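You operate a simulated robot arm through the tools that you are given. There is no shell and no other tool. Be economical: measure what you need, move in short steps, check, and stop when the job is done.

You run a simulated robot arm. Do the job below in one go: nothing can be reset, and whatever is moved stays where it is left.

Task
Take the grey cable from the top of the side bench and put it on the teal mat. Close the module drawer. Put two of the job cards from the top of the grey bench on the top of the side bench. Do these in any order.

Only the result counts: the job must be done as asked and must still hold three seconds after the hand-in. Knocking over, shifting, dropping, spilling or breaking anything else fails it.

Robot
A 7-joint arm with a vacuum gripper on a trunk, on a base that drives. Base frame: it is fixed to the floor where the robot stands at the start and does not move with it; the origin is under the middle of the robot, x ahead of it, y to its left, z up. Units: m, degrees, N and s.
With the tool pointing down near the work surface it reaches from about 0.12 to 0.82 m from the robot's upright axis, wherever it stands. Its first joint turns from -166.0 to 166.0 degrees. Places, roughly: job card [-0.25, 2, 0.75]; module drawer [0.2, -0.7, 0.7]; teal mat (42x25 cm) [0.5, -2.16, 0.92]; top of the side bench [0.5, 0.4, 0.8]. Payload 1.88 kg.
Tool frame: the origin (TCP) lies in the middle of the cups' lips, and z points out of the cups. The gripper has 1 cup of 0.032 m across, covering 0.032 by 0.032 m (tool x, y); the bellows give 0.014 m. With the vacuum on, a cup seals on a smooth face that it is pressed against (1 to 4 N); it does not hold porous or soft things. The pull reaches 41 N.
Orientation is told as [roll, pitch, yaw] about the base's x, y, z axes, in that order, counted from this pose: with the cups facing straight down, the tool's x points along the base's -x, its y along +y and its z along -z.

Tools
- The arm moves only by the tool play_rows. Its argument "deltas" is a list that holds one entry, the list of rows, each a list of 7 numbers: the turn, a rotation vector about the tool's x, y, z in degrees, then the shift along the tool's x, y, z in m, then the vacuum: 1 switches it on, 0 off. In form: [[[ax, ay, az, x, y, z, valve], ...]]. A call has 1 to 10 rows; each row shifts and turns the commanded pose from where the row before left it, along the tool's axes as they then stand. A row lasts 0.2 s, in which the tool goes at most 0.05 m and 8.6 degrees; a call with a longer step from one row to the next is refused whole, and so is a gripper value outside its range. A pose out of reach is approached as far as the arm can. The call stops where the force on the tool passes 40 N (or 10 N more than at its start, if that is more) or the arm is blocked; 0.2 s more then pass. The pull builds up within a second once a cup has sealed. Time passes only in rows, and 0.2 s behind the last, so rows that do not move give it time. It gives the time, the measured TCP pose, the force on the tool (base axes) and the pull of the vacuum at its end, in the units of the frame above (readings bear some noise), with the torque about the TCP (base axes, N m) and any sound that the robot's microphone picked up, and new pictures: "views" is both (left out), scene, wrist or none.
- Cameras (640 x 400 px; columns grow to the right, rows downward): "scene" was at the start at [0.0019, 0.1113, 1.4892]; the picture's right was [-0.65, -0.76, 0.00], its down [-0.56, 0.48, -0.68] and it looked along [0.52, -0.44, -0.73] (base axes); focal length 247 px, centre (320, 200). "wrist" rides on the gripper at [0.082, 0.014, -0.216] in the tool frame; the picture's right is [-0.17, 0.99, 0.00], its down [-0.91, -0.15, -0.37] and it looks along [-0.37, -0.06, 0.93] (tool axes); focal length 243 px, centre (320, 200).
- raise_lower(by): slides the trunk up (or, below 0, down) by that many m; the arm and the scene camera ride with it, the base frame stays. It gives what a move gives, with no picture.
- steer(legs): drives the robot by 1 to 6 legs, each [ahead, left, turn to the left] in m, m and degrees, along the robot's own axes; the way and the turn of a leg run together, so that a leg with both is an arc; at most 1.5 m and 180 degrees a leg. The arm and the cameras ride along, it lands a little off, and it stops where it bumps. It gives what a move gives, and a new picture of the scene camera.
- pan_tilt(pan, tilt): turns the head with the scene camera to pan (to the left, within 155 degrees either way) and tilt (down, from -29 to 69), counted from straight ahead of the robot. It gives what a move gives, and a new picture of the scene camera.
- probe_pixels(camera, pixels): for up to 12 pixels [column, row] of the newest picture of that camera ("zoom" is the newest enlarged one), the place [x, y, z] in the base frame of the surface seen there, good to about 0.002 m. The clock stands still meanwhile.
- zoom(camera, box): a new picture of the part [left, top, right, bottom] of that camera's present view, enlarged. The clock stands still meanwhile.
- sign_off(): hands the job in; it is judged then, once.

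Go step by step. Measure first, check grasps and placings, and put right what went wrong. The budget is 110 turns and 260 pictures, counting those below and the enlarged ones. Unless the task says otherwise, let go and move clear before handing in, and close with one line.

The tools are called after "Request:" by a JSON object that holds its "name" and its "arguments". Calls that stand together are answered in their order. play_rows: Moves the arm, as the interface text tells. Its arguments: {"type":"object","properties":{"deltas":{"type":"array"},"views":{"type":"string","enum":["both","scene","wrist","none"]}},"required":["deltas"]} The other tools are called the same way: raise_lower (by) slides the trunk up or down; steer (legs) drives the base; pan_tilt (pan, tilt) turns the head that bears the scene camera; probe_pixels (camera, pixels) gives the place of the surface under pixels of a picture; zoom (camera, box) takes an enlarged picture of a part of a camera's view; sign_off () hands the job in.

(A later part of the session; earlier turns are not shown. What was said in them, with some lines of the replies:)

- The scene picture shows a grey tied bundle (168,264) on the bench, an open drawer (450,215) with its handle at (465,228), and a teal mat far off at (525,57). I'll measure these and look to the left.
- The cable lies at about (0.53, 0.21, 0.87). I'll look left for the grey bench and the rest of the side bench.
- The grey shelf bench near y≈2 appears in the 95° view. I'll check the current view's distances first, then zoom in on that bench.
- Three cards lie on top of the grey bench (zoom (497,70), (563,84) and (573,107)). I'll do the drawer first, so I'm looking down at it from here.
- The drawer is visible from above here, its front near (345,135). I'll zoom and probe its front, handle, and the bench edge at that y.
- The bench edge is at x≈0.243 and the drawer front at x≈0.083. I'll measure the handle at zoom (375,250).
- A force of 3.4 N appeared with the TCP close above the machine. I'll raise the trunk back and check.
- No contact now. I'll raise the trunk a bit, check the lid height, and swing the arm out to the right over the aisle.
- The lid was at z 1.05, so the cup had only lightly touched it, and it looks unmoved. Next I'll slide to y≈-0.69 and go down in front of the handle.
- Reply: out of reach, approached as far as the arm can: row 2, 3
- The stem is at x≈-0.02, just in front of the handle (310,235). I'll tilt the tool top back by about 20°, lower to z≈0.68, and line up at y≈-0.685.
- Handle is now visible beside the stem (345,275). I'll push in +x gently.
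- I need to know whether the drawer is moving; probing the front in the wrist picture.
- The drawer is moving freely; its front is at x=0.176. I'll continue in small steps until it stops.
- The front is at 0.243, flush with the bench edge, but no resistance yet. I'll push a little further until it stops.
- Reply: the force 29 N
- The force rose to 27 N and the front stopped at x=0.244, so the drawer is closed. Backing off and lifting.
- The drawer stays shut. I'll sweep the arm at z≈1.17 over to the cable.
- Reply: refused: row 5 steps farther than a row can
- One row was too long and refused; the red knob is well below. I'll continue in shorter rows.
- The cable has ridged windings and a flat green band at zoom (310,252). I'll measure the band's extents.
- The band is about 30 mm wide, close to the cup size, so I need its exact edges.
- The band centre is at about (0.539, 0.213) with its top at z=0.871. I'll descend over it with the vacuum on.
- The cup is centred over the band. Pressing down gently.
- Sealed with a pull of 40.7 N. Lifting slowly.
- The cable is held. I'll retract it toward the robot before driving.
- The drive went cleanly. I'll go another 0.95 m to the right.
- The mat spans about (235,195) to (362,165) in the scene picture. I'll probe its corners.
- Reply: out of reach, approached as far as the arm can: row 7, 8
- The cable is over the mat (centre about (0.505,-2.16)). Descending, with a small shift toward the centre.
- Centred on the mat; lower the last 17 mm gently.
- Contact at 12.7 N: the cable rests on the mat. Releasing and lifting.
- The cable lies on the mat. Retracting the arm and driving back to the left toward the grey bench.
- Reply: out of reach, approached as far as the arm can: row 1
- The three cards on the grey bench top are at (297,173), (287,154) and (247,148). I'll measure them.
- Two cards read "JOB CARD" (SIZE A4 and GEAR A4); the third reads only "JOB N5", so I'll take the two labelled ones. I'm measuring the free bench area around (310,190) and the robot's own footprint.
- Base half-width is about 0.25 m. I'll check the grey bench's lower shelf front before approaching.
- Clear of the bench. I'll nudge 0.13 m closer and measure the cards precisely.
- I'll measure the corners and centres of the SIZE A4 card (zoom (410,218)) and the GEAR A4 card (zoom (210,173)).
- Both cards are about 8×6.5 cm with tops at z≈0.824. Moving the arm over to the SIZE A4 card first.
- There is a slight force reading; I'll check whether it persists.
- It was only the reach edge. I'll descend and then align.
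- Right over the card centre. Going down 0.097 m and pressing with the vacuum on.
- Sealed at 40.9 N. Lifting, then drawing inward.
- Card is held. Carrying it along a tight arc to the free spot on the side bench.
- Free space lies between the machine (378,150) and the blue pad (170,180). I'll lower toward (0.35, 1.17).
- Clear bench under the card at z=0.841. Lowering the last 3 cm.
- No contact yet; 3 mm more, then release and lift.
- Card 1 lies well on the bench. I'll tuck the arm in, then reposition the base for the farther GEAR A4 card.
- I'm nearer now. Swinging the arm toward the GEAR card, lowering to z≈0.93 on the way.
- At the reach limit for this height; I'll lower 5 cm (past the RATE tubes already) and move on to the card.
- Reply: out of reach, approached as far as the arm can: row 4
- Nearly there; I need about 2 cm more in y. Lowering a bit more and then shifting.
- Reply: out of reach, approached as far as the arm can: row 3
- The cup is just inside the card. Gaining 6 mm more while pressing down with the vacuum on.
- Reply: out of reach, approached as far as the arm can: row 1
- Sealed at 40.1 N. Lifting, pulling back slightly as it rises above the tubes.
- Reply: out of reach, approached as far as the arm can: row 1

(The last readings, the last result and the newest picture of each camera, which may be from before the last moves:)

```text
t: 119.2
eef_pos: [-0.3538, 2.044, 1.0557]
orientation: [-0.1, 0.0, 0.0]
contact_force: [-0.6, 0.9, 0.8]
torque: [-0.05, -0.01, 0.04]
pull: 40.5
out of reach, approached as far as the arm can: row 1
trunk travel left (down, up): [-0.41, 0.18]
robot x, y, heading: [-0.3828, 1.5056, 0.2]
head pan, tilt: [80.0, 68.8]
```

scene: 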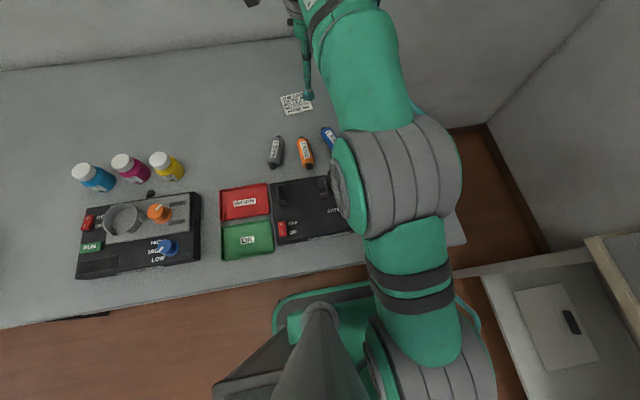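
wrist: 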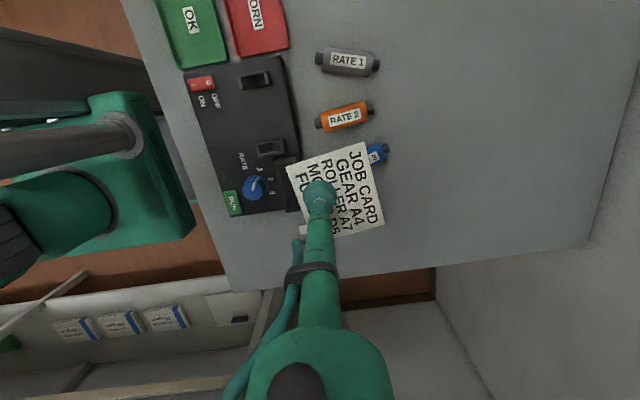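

Card 2 is held. Tucking in, then driving toward the side bench spot.

Request:
{"name": "play_rows", "arguments": {"deltas": [[[0, 0, 0, -0.0224, -0.0436, -0.007, 1], [0, 0, 0, -0.0224, -0.0436, -0.007, 1], [0, 0, 0, -0.0224, -0.0436, -0.007, 1], [0, 0, 0, -0.0224, -0.0436, -0.007, 1], [0, 0, 0, -0.0224, -0.0436, -0.007, 1], [0, 0, 0, -0.0224, -0.0436, -0.007, 1], [0, 0, 0, -0.0224, -0.0436, -0.007, 1], [0, 0, 0, -0.0224, -0.0436, -0.007, 1], [0, 0, 0, -0.0224, -0.0436, 0, 1], [0, 0, 0, -0.0224, -0.0436, 0, 1]]], "views": "none"}}

Request:
{"name": "play_rows", "arguments": {"deltas": [[[0, 0, 0, -0.0224, -0.0436, 0, 1], [0, 0, 0, -0.0224, -0.0436, 0, 1], [0, 0, 0, -0.0224, -0.0436, 0, 1], [0, 0, 0, -0.0224, -0.0436, 0, 1]]], "views": "none"}}

Request:
{"name": "steer", "arguments": {"legs": [[0, -0.4, 0], [0.12, 0, 0]]}}

Request:
{"name": "pan_tilt", "arguments": {"pan": 10, "tilt": 50}}

```text
t: 121.4
eef_pos: [-0.1304, 1.6102, 1.1098]
orientation: [0.0, 0.1, 0.0]
contact_force: [0.6, 1.0, -0.5]
torque: [-0.02, 0.0, -0.01]
pull: 40.2
trunk travel left (down, up): [-0.41, 0.18]
robot x, y, heading: [-0.3834, 1.5043, 0.1]
head pan, tilt: [80.0, 68.8]
```

```text
t: 122.4
eef_pos: [-0.0421, 1.4352, 1.1092]
orientation: [0.0, 0.0, 0.0]
contact_force: [-0.6, 0.4, 0.7]
torque: [-0.05, -0.06, 0.01]
pull: 40.8
trunk travel left (down, up): [-0.41, 0.18]
robot x, y, heading: [-0.3797, 1.5034, -0.1]
head pan, tilt: [80.0, 68.8]
```

```text
t: 125.7
eef_pos: [0.0806, 1.0388, 1.1086]
orientation: [0.0, 0.1, 0.7]
contact_force: [0.2, 0.2, -0.4]
torque: [0.03, -0.02, 0.04]
pull: 40.5
trunk travel left (down, up): [-0.41, 0.18]
robot x, y, heading: [-0.2611, 1.1012, 0.8]
head pan, tilt: [80.0, 68.8]
```

scene: 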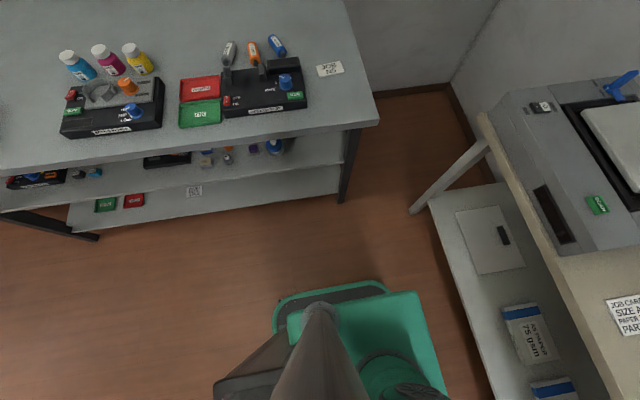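

```text
t: 127.2
eef_pos: [0.0812, 1.0376, 1.1096]
orientation: [0.0, 0.0, 0.7]
contact_force: [0.2, -0.5, 0.1]
torque: [-0.04, 0.02, 0.0]
pull: 40.1
trunk travel left (down, up): [-0.41, 0.18]
robot x, y, heading: [-0.2589, 1.1018, 0.5]
head pan, tilt: [10.0, 50.0]
```

scene: 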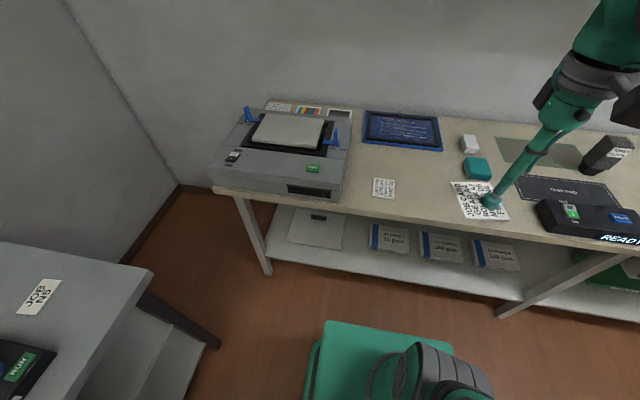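

Card 1 sits at (383,188). I'll extend to (0.35, 1.035), beside it, and lower card 2.

Request:
{"name": "play_rows", "arguments": {"deltas": [[[0, 0, 0, -0.045, 0, 0, 1], [0, 0, 0, -0.045, 0, 0, 1], [0, 0, 0, -0.045, 0, 0, 1], [0, 0, 0, -0.045, 0, 0, 1], [0, 0, 0, -0.045, 0, 0, 1], [0, 0, 0, -0.045, 0, 0, 1], [0, 0, 0, 0, 0, 0.045, 1], [0, 0, 0, 0, 0, 0.045, 1], [0, 0, 0, 0, 0, 0.045, 1], [0, 0, 0, 0, 0, 0.045, 1]]], "views": "wrist"}}

```text
t: 129.3
eef_pos: [0.3513, 1.0423, 0.9274]
orientation: [0.0, -0.1, 0.6]
contact_force: [-0.7, 0.6, 0.0]
torque: [-0.04, -0.05, 0.01]
pull: 40.6
trunk travel left (down, up): [-0.41, 0.18]
robot x, y, heading: [-0.2603, 1.102, 0.6]
head pan, tilt: [10.0, 50.0]
```

wrist: 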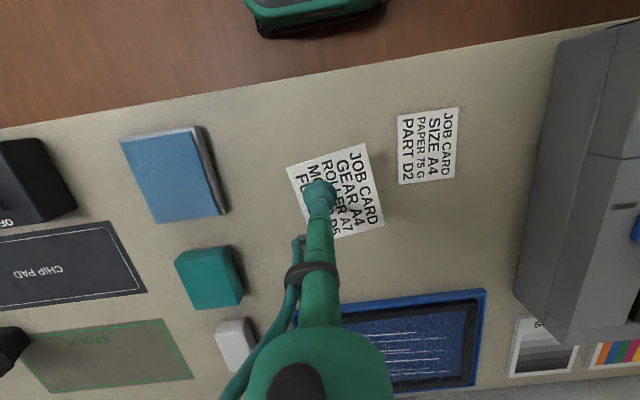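

The spot below is clear. Lowering to just above the surface, then contact.

Request:
{"name": "play_rows", "arguments": {"deltas": [[[0, 0, 0, 0, 0, 0.045, 1], [0, 0, 0, 0, 0, 0.025, 1], [0, 0, 0, 0, 0, 0.008, 1], [0, 0, 0, 0, 0, 0.003, 1], [0, 0, 0, 0, 0, 0.002, 1], [0, 0, 0, 0, 0, 0.001, 1], [0, 0, 0, 0, 0, 0, 1]]], "views": "wrist"}}

```text
t: 130.9
eef_pos: [0.3516, 1.0412, 0.8448]
orientation: [0.0, 0.0, 0.7]
contact_force: [-1.0, -0.6, -0.7]
torque: [0.03, -0.03, 0.0]
pull: 40.9
trunk travel left (down, up): [-0.41, 0.18]
robot x, y, heading: [-0.2579, 1.1057, 0.7]
head pan, tilt: [10.0, 50.0]
```

wrist: 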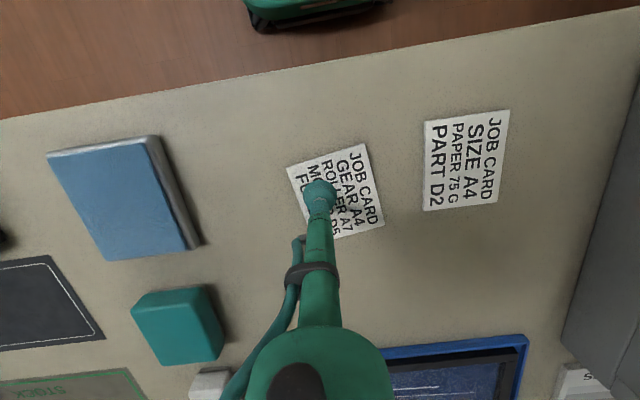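

Request:
{"name": "play_rows", "arguments": {"deltas": [[[0, 0, 0, 0, 0, 0.0015, 1], [0, 0, 0, 0, 0, 0, 0], [0, 0, 0, 0, 0, 0, 0], [0, 0, 0, 0, 0, 0, 0], [0, 0, 0, 0, 0, 0, 0], [0, 0, 0, 0, 0, 0, 0], [0, 0, 0, 0, 0, -0.01, 0], [0, 0, 0, 0, 0, -0.04, 0], [0, 0, 0, 0, 0, -0.045, 0], [0, 0, 0, 0, 0, -0.045, 0]]], "views": "wrist"}}

Request:
{"name": "play_rows", "arguments": {"deltas": [[[0, 0, 0, 0, 0, -0.045, 0], [0, 0, 0, 0.04, 0, -0.02, 0], [0, 0, 0, 0.04, 0, -0.02, 0], [0, 0, 0, 0.04, 0, 0, 0], [0, 0, 0, 0.04, 0, 0, 0]]]}}

Request:
{"name": "pan_tilt", "arguments": {"pan": -45, "tilt": 35}}

```text
t: 133.2
eef_pos: [0.3496, 1.0446, 0.9824]
orientation: [0.0, 0.0, 0.7]
contact_force: [-0.3, -0.2, 0.4]
torque: [-0.02, 0.02, 0.03]
pull: 0.0
trunk travel left (down, up): [-0.41, 0.18]
robot x, y, heading: [-0.259, 1.1068, 0.8]
head pan, tilt: [10.0, 50.0]
```

wrist: 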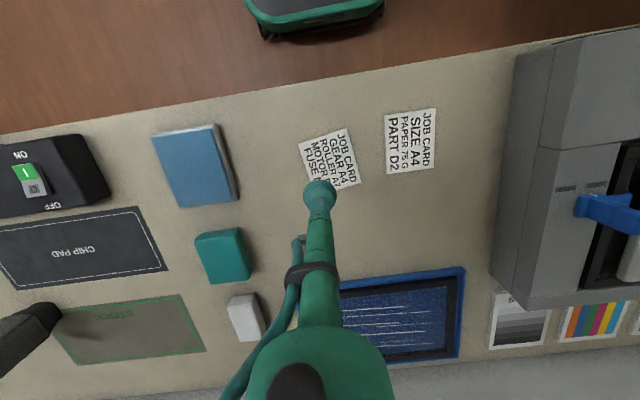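

```text
t: 134.3
eef_pos: [0.1891, 1.0393, 1.0682]
orientation: [-0.1, -0.1, 0.7]
contact_force: [0.2, -0.2, 0.6]
torque: [-0.01, 0.03, 0.0]
pull: 0.0
trunk travel left (down, up): [-0.41, 0.18]
robot x, y, heading: [-0.2587, 1.1026, 0.9]
head pan, tilt: [10.0, 50.0]
```

scene: 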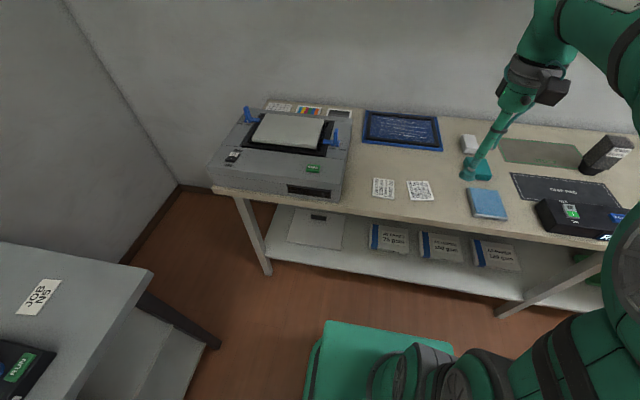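
wrist: 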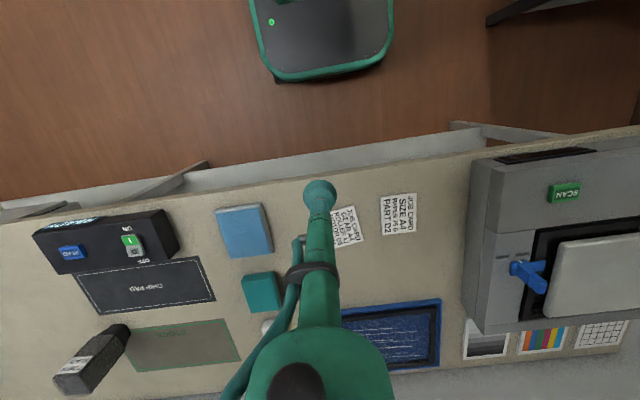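

```text
t: 135.6
eef_pos: [0.1897, 1.0382, 1.0689]
orientation: [0.1, 0.0, 0.8]
contact_force: [0.2, -0.9, 0.0]
torque: [0.01, 0.0, 0.0]
pull: 0.1
trunk travel left (down, up): [-0.41, 0.18]
robot x, y, heading: [-0.2559, 1.1016, 0.6]
head pan, tilt: [-45.0, 35.0]
```

scene: 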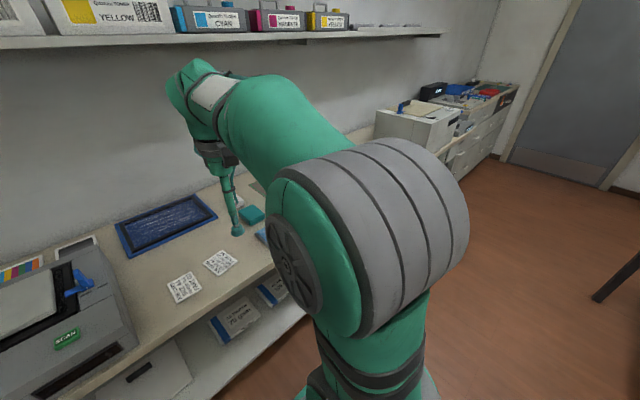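

Both cards are flat on the side bench at (183,287) and (220,262). I'll take a last look at the drawer and the mat.

Request:
{"name": "pan_tilt", "arguments": {"pan": -80, "tilt": 25}}

Request:
{"name": "zoom", "arguments": {"camera": "scene", "box": [100, 130, 300, 260]}}

```text
t: 136.6
eef_pos: [0.1912, 1.0384, 1.0691]
orientation: [0.0, -0.1, 0.7]
contact_force: [-0.3, -0.2, 0.2]
torque: [0.0, 0.01, 0.0]
pull: 0.1
trunk travel left (down, up): [-0.41, 0.18]
robot x, y, heading: [-0.2588, 1.0995, 0.5]
head pan, tilt: [-80.0, 25.0]
```

scene: 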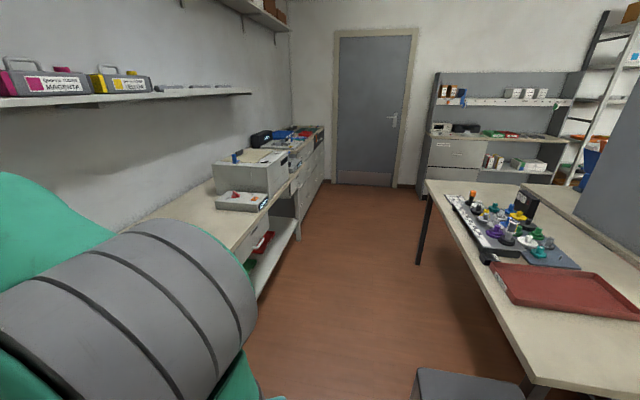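

```text
3.08 times, centred on (200, 195) of scene
```

zoom: 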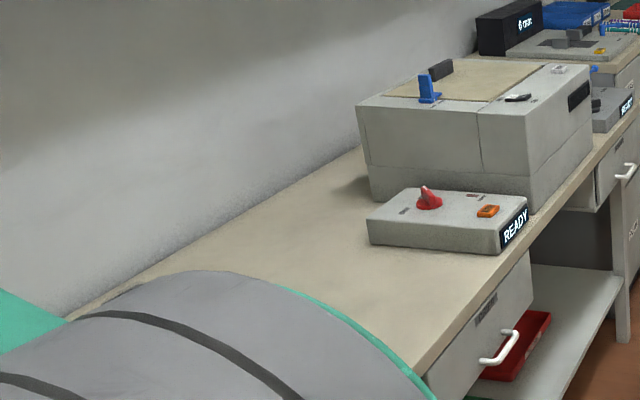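

The drawer front (zoom (615,170)) is flush with the bench edge, the cable was left on the mat, and both cards are in place. Handing in.

Request:
{"name": "sign_off", "arguments": {}}

```text
The job is handed in.
```

All three parts are done and handed in: the grey cable is on the teal mat, the module drawer is closed, and the two cards labelled "JOB CARD" are on the side bench. Early on, the cup lightly touched the lid of the machine on the side bench (3.4 N); the lid looked unmoved afterwards.
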